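You operate a simulated robot arm through the tools that you are given. There is no shell and no other tool. Be economical: measure what you need, move in short steps, check, and stop when the job is done.

The job below is to be done with a simulated robot arm. You get a single attempt, and the scene is never put back.

Task
Fetch the gold collar and set it on top of the silver steel spool.
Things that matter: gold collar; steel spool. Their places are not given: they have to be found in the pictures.

The check looks at the end state, three seconds after you hand in, the way a careful person would. Anything else that was tipped, shoved, dropped, spilled or broken makes it a failure.

Robot
A 7-joint arm with a two-finger parallel gripper, fixed in place. Base frame: the origin is at the foot of the arm, x ahead of it, y to its left, z up; the work surface is at about z = 0. Units: m, rad, N and s.
With the tool pointing down near the work surface it reaches from about 0.24 to 0.62 m from the base axis. Its first joint turns from -1.152 to 1.152 rad. Payload 2.6 kg.
Tool frame: the origin (TCP) lies between the finger pads and is the grasp point; the fingertips stand 0.03 m ahead of it; z points along the fingers, y is the line along which they close. The gripper opens to 0.094 m. The fingers are 0.028 m wide and 0.01 m thick; the gripper's body (0.05 by 0.096 m) begins 0.055 m behind the TCP.
Orientation is told as [roll, pitch, yaw] about the base's x, y, z axes, in that order, counted from this pose: with the fingers straight down and closing along the base's y, the tool's x points along the base's -x, its y along +y and its z along -z.

Tools
- The arm moves only by the tool apply_moves. Its argument "targets" is a list of rows, each a list of 7 numbers: the turn, a rotation vector about the base's x, y, z in units of 120 degrees (1.0 is 120 degrees), then the shift along the base's x, y, z in units of 150 mm (1.0 is 150 mm), then the closure, from 0 (fully open) to 1 (shut). In form: [[rx, ry, rz, dx, dy, dz, fingers], ...]. A call has 1 to 20 rows; each row is the pose to reach, as a shift and turn from the pose commanded when the call began. A call with a number of a shift or a turn outside -1 to 1 is refused whole. Rows are played at 5 a second. More than 0.05 m and 0.15 rad between two rows, or a gripper value outside its range, and nothing of the call is played. Where a pose cannot be reached the arm comes as near as it can. A force on the tool above 40 N (or 10 N above the force at the start of the call, whichever is more), or a blocked arm, ends the call early, and 0.2 s more pass. The fingers move at their own pace (about 0.072 m/s each) and stop on an object; they squeeze with about 20 N. The grip force told is the motor's: it shows also when the fingers shut on nothing. Time passes only in rows, and 0.2 s behind the last, so rows that repeat a pose let the fingers close. It gives the time, the measured TCP pose, the force on the tool (base axes), the opening and the grip force at its end, in the units of the frame above (readings bear some noise).
- Cameras (640 x 400 px; columns grow to the right, rows downward): "scene" is fixed at [0.0455, 0.4611, 0.5477]; the picture's right is [-0.44, -0.90, 0.00], its down [-0.70, 0.35, -0.63] and it looks along [0.56, -0.28, -0.78] (base axes); focal length 330 px, centre (320, 200). "wrist" rides on the gripper at [-0.037, 0, -0.058] in the tool frame; the picture's right is [0.00, -1.00, 0.00], its down [0.97, 0.00, -0.24] and it looks along [0.24, 0.00, 0.97] (tool axes); focal length 218 px, centre (320, 200).
- snapshot(camera): a new picture of that camera. It takes no simulated time.
- locate(camera, pixels): for up to 12 pixels [column, row] of the newest picture of that camera ("zoom" is the newest enlarged one), the place [x, y, z] in the base frame of the surface seen there, good to about 0.002 m, but the place of the scene camera against the robot may be out by one fixed shift of up to 0.012 m in any direction. It takes no simulated time.
- zoom(camera, box): a new picture of the part [left, top, right, bottom] of that camera's present view, enlarged. It takes no simulated time.
- close_job(): hands the job in; it is judged then, once.

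Work in short steps. Measure before you move; look again where a grasp or a placing could have gone wrong, and mend it. You have 60 turns and 20 pictures in all, those below and enlarged ones among them. Open the gripper and draw the arm clear of the work before you hand the job in, unless the task says otherwise; then end with one line.

The tools are called after "Call:" by a JSON object that holds its "api" and its "payload". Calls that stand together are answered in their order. apply_moves: Moves the arm, as the interface text tells. Its arguments: {"type":"object","properties":{"targets":{"type":"array","items":{"type":"array","items":{"type":"number"}}}},"required":["targets"]} The other tools are called the same way: snapshot (camera) takes a picture; locate (camera, pixels) gives the place of the surface under pixels of a picture; zoom (camera, box) takes an enlarged picture of a part of a camera's view; close_job () hands the job in.

At the start:

```text
clock: 0.0
position: [0.2503, 0.3168, 0.2407]
tcp_rot: [0.0, 0.0, -0.001]
contact_force: [-0.6, 0.2, -0.4]
opening: 0.0938
grip_force: 0.1
```

scene: 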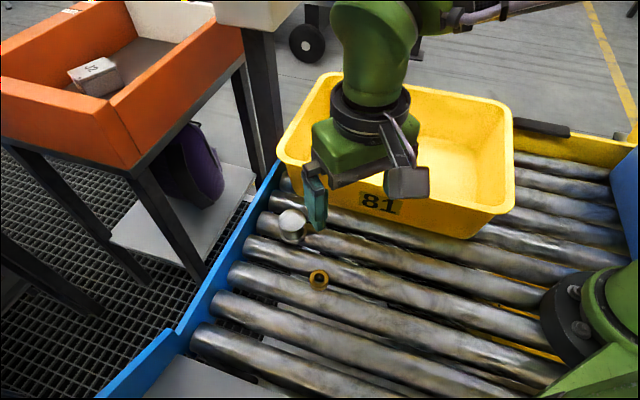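
wrist: 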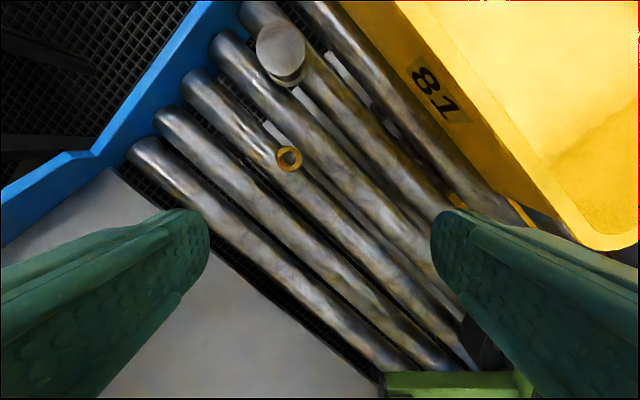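

The gold collar appears at wrist (289,158) and scene (318,280); the spool at wrist (281,50) and scene (291,225). I zoom on both and measure.

Call:
{"api": "zoom", "payload": {"camera": "wrist", "box": [230, 10, 350, 190]}}

Call:
{"api": "zoom", "payload": {"camera": "scene", "box": [250, 190, 370, 300]}}

Call:
{"api": "locate", "payload": {"camera": "wrist", "pixels": [[289, 158], [279, 158], [300, 158], [289, 148], [289, 169], [281, 44], [260, 44], [303, 44], [281, 25], [281, 64], [292, 82]]}}

Call:
{"api": "locate", "payload": {"camera": "scene", "pixels": [[318, 280], [311, 277], [326, 277], [318, 271], [291, 218], [279, 218], [304, 218], [291, 236]]}}

```text
2.22 times, centred on (290, 100) of wrist
```

zoom: 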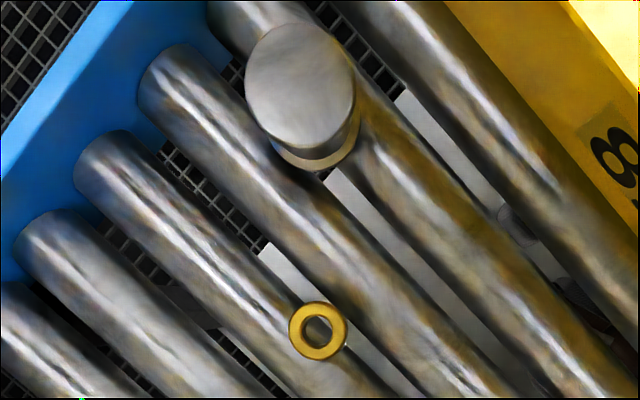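

```text
3.64 times, centred on (310, 245) of scene
```

zoom: 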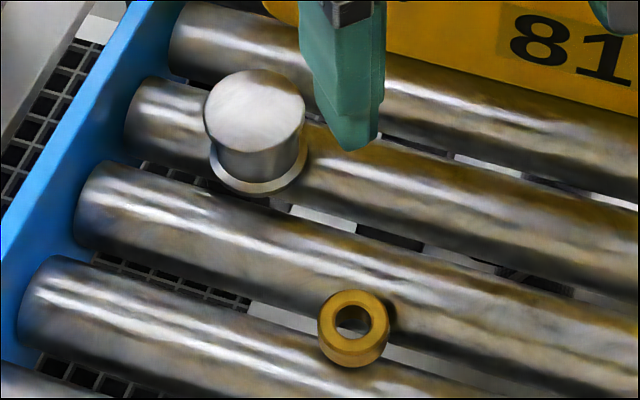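

```text
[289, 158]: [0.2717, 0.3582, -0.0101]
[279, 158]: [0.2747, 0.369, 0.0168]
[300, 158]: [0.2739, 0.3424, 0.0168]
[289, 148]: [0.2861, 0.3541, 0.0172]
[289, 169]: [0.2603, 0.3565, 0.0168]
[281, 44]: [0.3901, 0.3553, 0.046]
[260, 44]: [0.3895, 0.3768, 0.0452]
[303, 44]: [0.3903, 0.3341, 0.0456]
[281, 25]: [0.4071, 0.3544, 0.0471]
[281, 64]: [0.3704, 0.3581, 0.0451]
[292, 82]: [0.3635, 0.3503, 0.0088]
```

```text
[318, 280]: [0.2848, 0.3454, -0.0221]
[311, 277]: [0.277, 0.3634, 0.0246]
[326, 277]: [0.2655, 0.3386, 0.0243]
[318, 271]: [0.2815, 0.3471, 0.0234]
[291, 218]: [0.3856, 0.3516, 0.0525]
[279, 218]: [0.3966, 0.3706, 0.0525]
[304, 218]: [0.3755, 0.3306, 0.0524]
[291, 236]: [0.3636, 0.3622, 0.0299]
```

The collar's top is about (0.2735, 0.3555, 0.017) with a diameter of about 34 mm, and the spool top is about (0.387, 0.356, 0.046). I check the roller heights around the collar while moving above it.

Call:
{"api": "locate", "payload": {"camera": "wrist", "pixels": [[265, 150], [255, 135], [312, 170], [320, 150], [310, 140], [300, 185], [250, 160], [330, 165], [240, 140], [281, 48], [260, 60], [310, 75]]}}

Call:
{"api": "apply_moves", "payload": {"targets": [[0, 0, 0, 0.05, 0.08, -0.2, 0], [0, 0, 0, 0.1, 0.17, -0.4, 0], [0, 0, 0, 0.155, 0.258, -0.6, 0], [0, 0, 0, 0.155, 0.258, -0.8, 0], [0, 0, 0, 0.155, 0.258, -0.8, 0]]}}

Call:
{"api": "snapshot", "payload": {"camera": "wrist"}}

```text
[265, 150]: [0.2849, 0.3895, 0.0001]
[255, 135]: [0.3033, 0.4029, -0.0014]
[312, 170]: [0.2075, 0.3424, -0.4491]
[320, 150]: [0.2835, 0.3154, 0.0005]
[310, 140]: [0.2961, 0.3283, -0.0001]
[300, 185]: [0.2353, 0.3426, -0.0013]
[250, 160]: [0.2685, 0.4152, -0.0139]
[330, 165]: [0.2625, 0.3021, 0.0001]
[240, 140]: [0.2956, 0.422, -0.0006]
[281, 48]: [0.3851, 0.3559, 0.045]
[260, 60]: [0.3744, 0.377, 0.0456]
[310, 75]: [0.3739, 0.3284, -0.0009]
```

```text
clock: 1.2
position: [0.2755, 0.3542, 0.1199]
tcp_rot: [0.0, 0.0, 0.0]
contact_force: [-0.6, -0.8, -0.2]
opening: 0.0941
grip_force: 0.2
```

```text
15 pictures are left
```

wrist: 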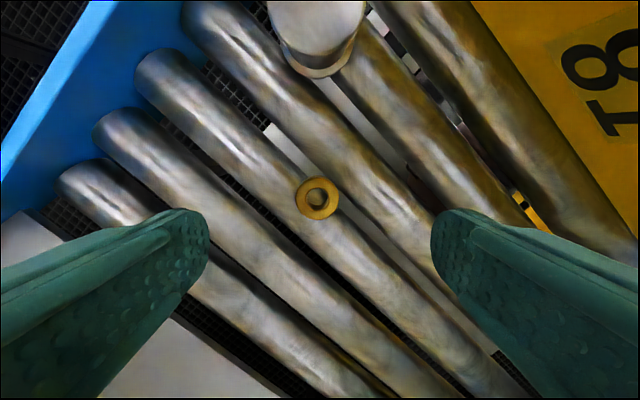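

Roller tops are at z≈0. The collar is now at (317,198); I measure its edges.

Call:
{"api": "locate", "payload": {"camera": "wrist", "pixels": [[300, 198], [305, 198], [330, 198], [334, 198], [317, 182], [317, 180], [317, 212], [317, 218], [317, 196], [280, 180], [300, 235], [345, 225]]}}

Call:
{"api": "zoom", "payload": {"camera": "wrist", "box": [277, 170, 357, 220]}}

```text
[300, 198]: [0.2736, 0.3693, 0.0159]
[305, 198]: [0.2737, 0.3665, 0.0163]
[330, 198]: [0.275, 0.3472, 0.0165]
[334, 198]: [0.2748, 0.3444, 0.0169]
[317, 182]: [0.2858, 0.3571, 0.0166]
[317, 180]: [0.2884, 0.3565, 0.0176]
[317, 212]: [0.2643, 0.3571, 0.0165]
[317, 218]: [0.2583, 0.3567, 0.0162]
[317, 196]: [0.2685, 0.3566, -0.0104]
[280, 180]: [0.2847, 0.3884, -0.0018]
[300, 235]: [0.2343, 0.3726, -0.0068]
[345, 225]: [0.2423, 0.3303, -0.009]
```

```text
8.00 times, centred on (317, 195) of wrist
```

zoom: 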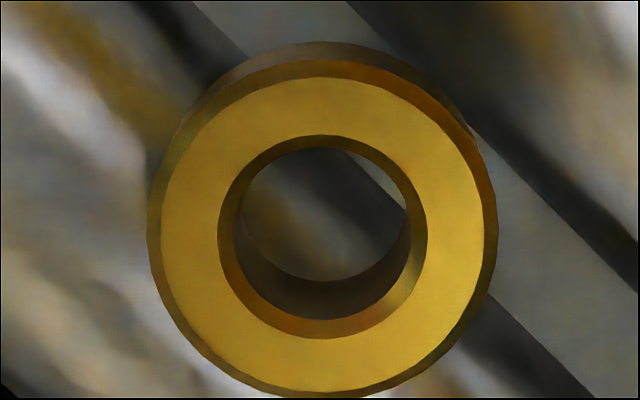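

Collar centre is about (0.2735, 0.3565), directly under the TCP. I descend to TCP z≈0.036 (tips about 6 mm above the rollers) and close.

Call:
{"api": "apply_moves", "payload": {"targets": [[0, 0, 0, -0.006, 0.007, -0.2, 0], [0, 0, 0, -0.006, 0.007, -0.4, 0], [0, 0, 0, -0.006, 0.007, -0.5, 0], [0, 0, 0, -0.006, 0.007, -0.56, 0], [0, 0, 0, -0.006, 0.007, -0.56, 0]]}}

Call:
{"api": "apply_moves", "payload": {"targets": [[0, 0, 0, 0, 0, 0, 0.3], [0, 0, 0, 0, 0, 0, 0.6], [0, 0, 0, 0, 0, 0, 0.8], [0, 0, 0, 0, 0, 0, 0.8], [0, 0, 0, 0, 0, 0, 0.8]]}}

Call:
{"api": "snapshot", "payload": {"camera": "wrist"}}

```text
clock: 2.4
position: [0.2747, 0.3564, 0.036]
tcp_rot: [-0.002, -0.001, 0.0]
contact_force: [-0.2, 0.2, -0.2]
opening: 0.0938
grip_force: 0.0
```

```text
clock: 3.6
position: [0.2732, 0.3555, 0.0364]
tcp_rot: [-0.002, 0.0, -0.003]
contact_force: [0.6, 1.1, -0.5]
opening: 0.033
grip_force: 19.4
```

```text
13 pictures are left
```

wrist: 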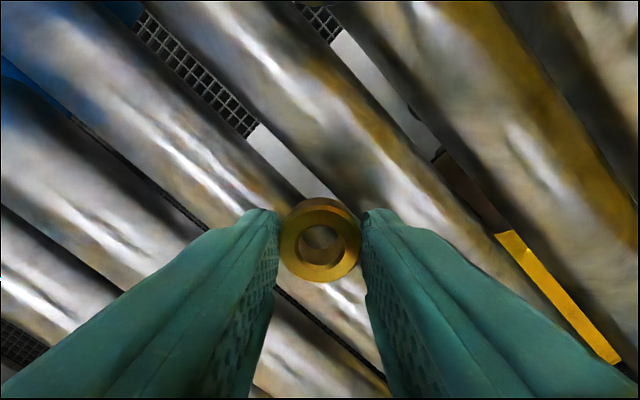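

The collar is held (opening 33 mm, 19 N). I lift straight up 75 mm and check.

Call:
{"api": "apply_moves", "payload": {"targets": [[0, 0, 0, 0, 0, 0.1, 0.8], [0, 0, 0, 0, 0, 0.3, 0.8], [0, 0, 0, 0, 0, 0.5, 0.8], [0, 0, 0, 0, 0, 0.5, 0.8]]}}

Call:
{"api": "snapshot", "payload": {"camera": "wrist"}}

Call:
{"api": "locate", "payload": {"camera": "wrist", "pixels": [[290, 240], [350, 240], [320, 208], [320, 215], [320, 270], [320, 276]]}}

```text
clock: 4.6
position: [0.2739, 0.3555, 0.1114]
tcp_rot: [0.0, 0.001, -0.001]
contact_force: [0.0, -0.3, -0.8]
opening: 0.033
grip_force: 20.2
```

```text
12 pictures are left
```

wrist: 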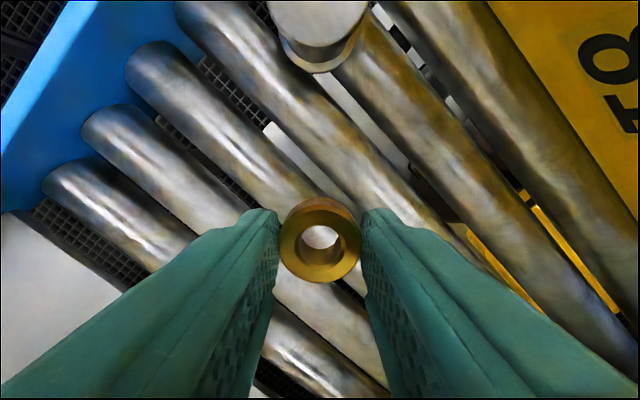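

```text
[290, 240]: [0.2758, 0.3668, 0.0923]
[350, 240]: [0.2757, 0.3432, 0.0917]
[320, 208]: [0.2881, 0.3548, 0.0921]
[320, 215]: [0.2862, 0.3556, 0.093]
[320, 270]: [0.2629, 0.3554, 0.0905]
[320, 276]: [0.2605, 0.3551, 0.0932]
```

The collar is secure: top is 19 mm below the TCP, bottom about 36 mm below. I move +x by 60 mm at this height (30 mm clear of the spool) to measure the spool top fully.

Call:
{"api": "apply_moves", "payload": {"targets": [[0, 0, 0, 0.13, 0, 0.1, 0.8], [0, 0, 0, 0.27, 0, 0.2, 0.8], [0, 0, 0, 0.4, 0, 0.2, 0.8], [0, 0, 0, 0.4, 0, 0.2, 0.8]]}}

Call:
{"api": "snapshot", "payload": {"camera": "wrist"}}

```text
clock: 5.6
position: [0.3344, 0.3568, 0.142]
tcp_rot: [0.0, 0.002, 0.001]
contact_force: [0.6, -0.3, -0.6]
opening: 0.0329
grip_force: 19.9
```

```text
11 pictures are left
```

wrist: 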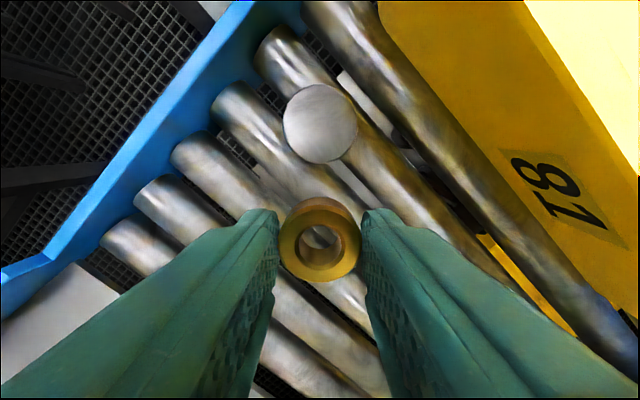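

The spool top is wholly visible, centred at about (320,123). I measure its edges and the collar.

Call:
{"api": "locate", "payload": {"camera": "wrist", "pixels": [[320, 123], [285, 123], [355, 123], [320, 88], [320, 159], [320, 162], [320, 85], [282, 123], [358, 123], [290, 240], [350, 240], [320, 272]]}}

```text
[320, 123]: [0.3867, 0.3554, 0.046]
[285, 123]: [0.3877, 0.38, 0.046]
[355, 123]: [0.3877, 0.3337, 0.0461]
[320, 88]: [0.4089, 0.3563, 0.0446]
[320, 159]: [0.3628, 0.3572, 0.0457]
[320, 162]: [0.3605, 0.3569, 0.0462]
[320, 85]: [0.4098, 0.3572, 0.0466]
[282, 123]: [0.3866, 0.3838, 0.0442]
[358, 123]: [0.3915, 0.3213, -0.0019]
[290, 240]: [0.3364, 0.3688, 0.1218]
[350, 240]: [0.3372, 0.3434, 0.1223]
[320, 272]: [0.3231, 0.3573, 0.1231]
```

Spool centre is about (0.386, 0.3565), top z 0.0458; the collar centre needs +52 mm in x. I move over it and lower to about 4 mm above contact.

Call:
{"api": "apply_moves", "payload": {"targets": [[0, 0, 0, 0.12, 0, 0, 0.8], [0, 0, 0, 0.24, 0.003, 0, 0.8], [0, 0, 0, 0.345, 0.003, 0, 0.8], [0, 0, 0, 0.345, 0.003, -0.15, 0.8], [0, 0, 0, 0.345, 0.003, -0.3, 0.8], [0, 0, 0, 0.345, 0.003, -0.37, 0.8], [0, 0, 0, 0.345, 0.003, -0.37, 0.8]]}}

Call:
{"api": "zoom", "payload": {"camera": "scene", "box": [250, 170, 340, 250]}}

Call:
{"api": "snapshot", "payload": {"camera": "wrist"}}

```text
clock: 7.2
position: [0.3853, 0.3567, 0.0865]
tcp_rot: [0.0, 0.001, -0.001]
contact_force: [-0.1, 0.1, -1.4]
opening: 0.0332
grip_force: 20.1
```

```text
5.00 times, centred on (295, 210) of scene
```

zoom: 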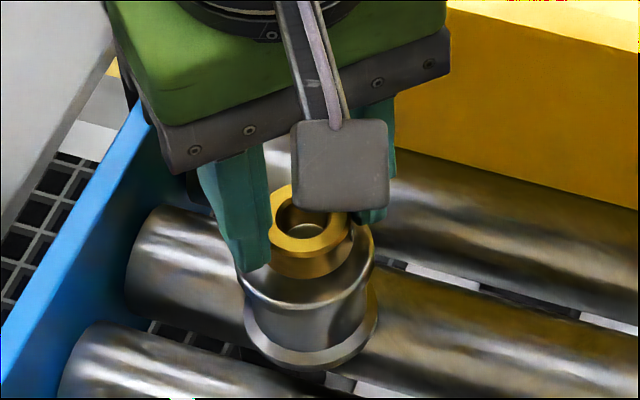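

```text
9 pictures are left
```

wrist: 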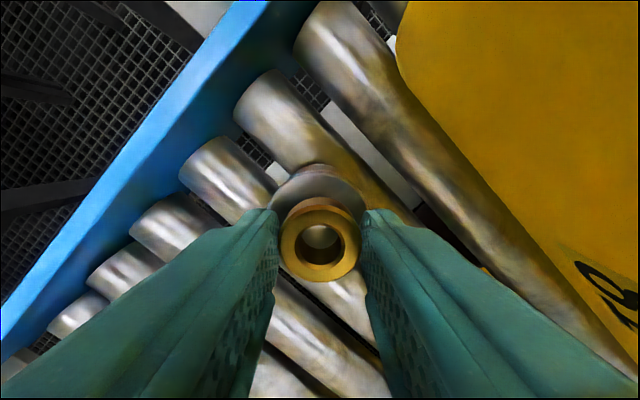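

The collar hovers centred over the spool top with a small gap. I lower in 0.6–0.75 mm steps, watching the force.

Call:
{"api": "apply_moves", "payload": {"targets": [[0, 0, 0, 0, 0, -0.008, 0.8], [0, 0, 0, 0, 0, -0.016, 0.8], [0, 0, 0, 0, 0, -0.022, 0.8], [0, 0, 0, 0, 0, -0.022, 0.8]]}}

```text
clock: 8.2
position: [0.3866, 0.3578, 0.0836]
tcp_rot: [0.0, -0.001, 0.001]
contact_force: [1.2, -0.5, -0.1]
opening: 0.033
grip_force: 19.9
```

No contact yet; I continue down 1.4 mm.

Call:
{"api": "apply_moves", "payload": {"targets": [[0, 0, 0, 0, 0, -0.004, 0.8], [0, 0, 0, 0, 0, -0.007, 0.8], [0, 0, 0, 0, 0, -0.0095, 0.8], [0, 0, 0, 0, 0, -0.0095, 0.8]]}}

```text
clock: 9.2
position: [0.3858, 0.357, 0.0824]
tcp_rot: [0.001, 0.0, 0.0]
contact_force: [0.7, 0.4, -0.9]
opening: 0.0328
grip_force: 20.2
```

Still no contact force; another 0.9 mm in small steps.

Call:
{"api": "apply_moves", "payload": {"targets": [[0, 0, 0, 0, 0, -0.003, 0.8], [0, 0, 0, 0, 0, -0.006, 0.8], [0, 0, 0, 0, 0, -0.006, 0.8]]}}

Call:
{"api": "zoom", "payload": {"camera": "scene", "box": [270, 190, 330, 240]}}

```text
clock: 10.0
position: [0.3856, 0.3566, 0.0806]
tcp_rot: [-0.001, 0.0, 0.0]
contact_force: [0.0, 0.4, 1.0]
opening: 0.0328
grip_force: 19.4
```

```text
8.00 times, centred on (300, 215) of scene
```

zoom: 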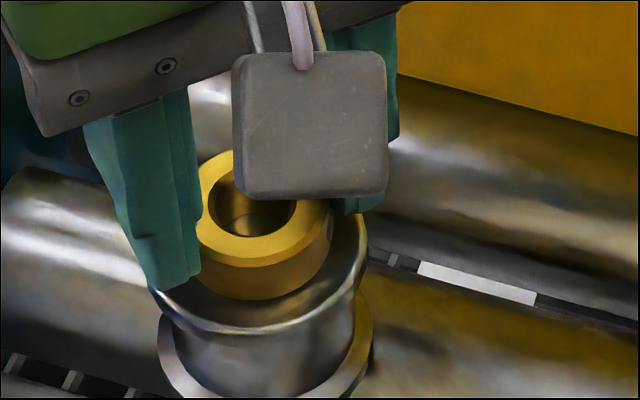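

The force has swung to about +1 N, near contact. One more 0.5 mm step to confirm.

Call:
{"api": "apply_moves", "payload": {"targets": [[0, 0, 0, 0, 0, -0.0035, 0.8], [0, 0, 0, 0, 0, -0.0035, 0.8]]}}

```text
clock: 10.6
position: [0.3853, 0.3567, 0.0811]
tcp_rot: [0.003, -0.002, 0.0]
contact_force: [0.1, -0.8, 7.0]
opening: 0.0333
grip_force: 20.6
```

Contact is confirmed at 7 N. I open the fingers while holding still.

Call:
{"api": "apply_moves", "payload": {"targets": [[0, 0, 0, 0, 0, 0.0015, 0.62], [0, 0, 0, 0, 0, 0.0015, 0.5], [0, 0, 0, 0, 0, 0.0015, 0.3], [0, 0, 0, 0, 0, 0.0015, 0.1], [0, 0, 0, 0, 0, 0.0015, 0.1]]}}

Call:
{"api": "snapshot", "payload": {"camera": "wrist"}}

```text
clock: 11.8
position: [0.3859, 0.3565, 0.0806]
tcp_rot: [-0.001, 0.0, -0.001]
contact_force: [-0.5, 0.4, 0.2]
opening: 0.0847
grip_force: 0.1
```

```text
7 pictures are left
```

wrist: 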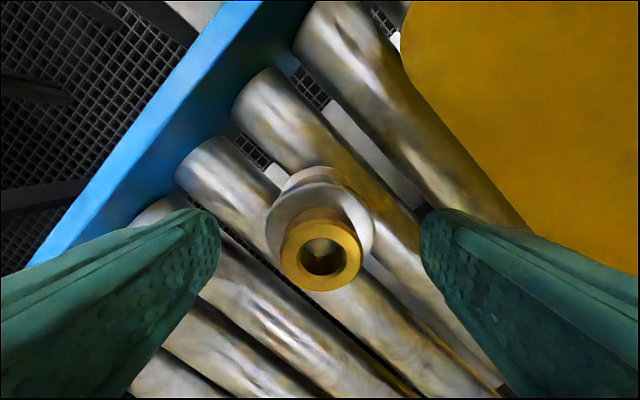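

Released. I rise straight up and check the result.

Call:
{"api": "apply_moves", "payload": {"targets": [[0, 0, 0, 0, 0, 0.15, 0.1], [0, 0, 0, 0, 0, 0.4, 0.1], [0, 0, 0, 0, 0, 0.7, 0.1], [0, 0, 0, -0.2, 0, 0.9, 0.1], [0, 0, 0, -0.5, 0, 0.9, 0.1], [0, 0, 0, -0.5, 0, 0.9, 0.1]]}}

Call:
{"api": "zoom", "payload": {"camera": "wrist", "box": [240, 40, 400, 140]}}

Call:
{"api": "snapshot", "payload": {"camera": "scene"}}

```text
clock: 13.2
position: [0.3096, 0.3575, 0.2139]
tcp_rot: [0.001, 0.002, 0.0]
contact_force: [0.2, 0.6, 0.9]
opening: 0.0844
grip_force: 0.1
```

```text
4.00 times, centred on (320, 90) of wrist
```

zoom: 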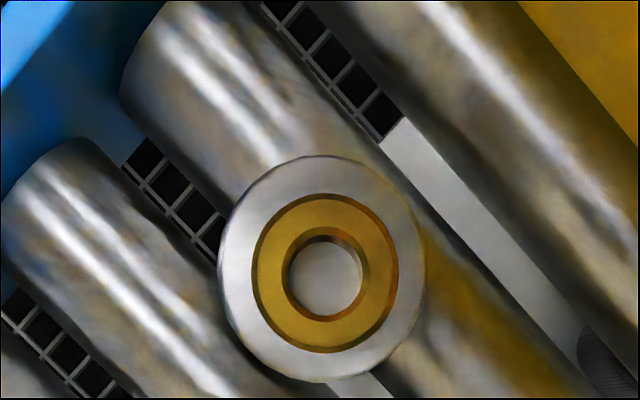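

```text
5 pictures are left
```

scene: 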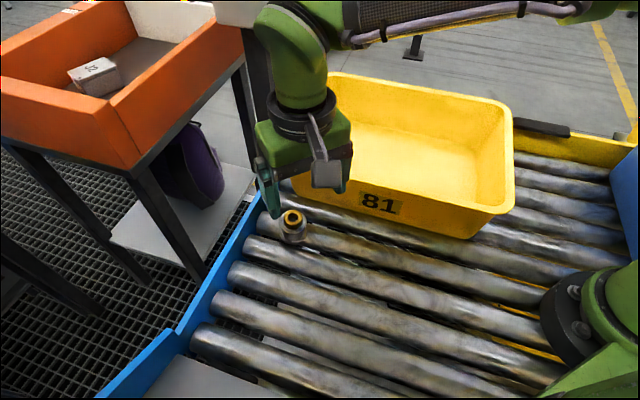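

The collar lies flat and centred on the spool (scene (292,218)), the spool hasn't moved, and the arm is clear with the gripper open, so I hand in.

Call:
{"api": "close_job", "payload": {}}

```text
The job is handed in.
```

The gold collar is resting flat and centred on top of the silver steel spool; nothing else was disturbed, and the job is handed in.
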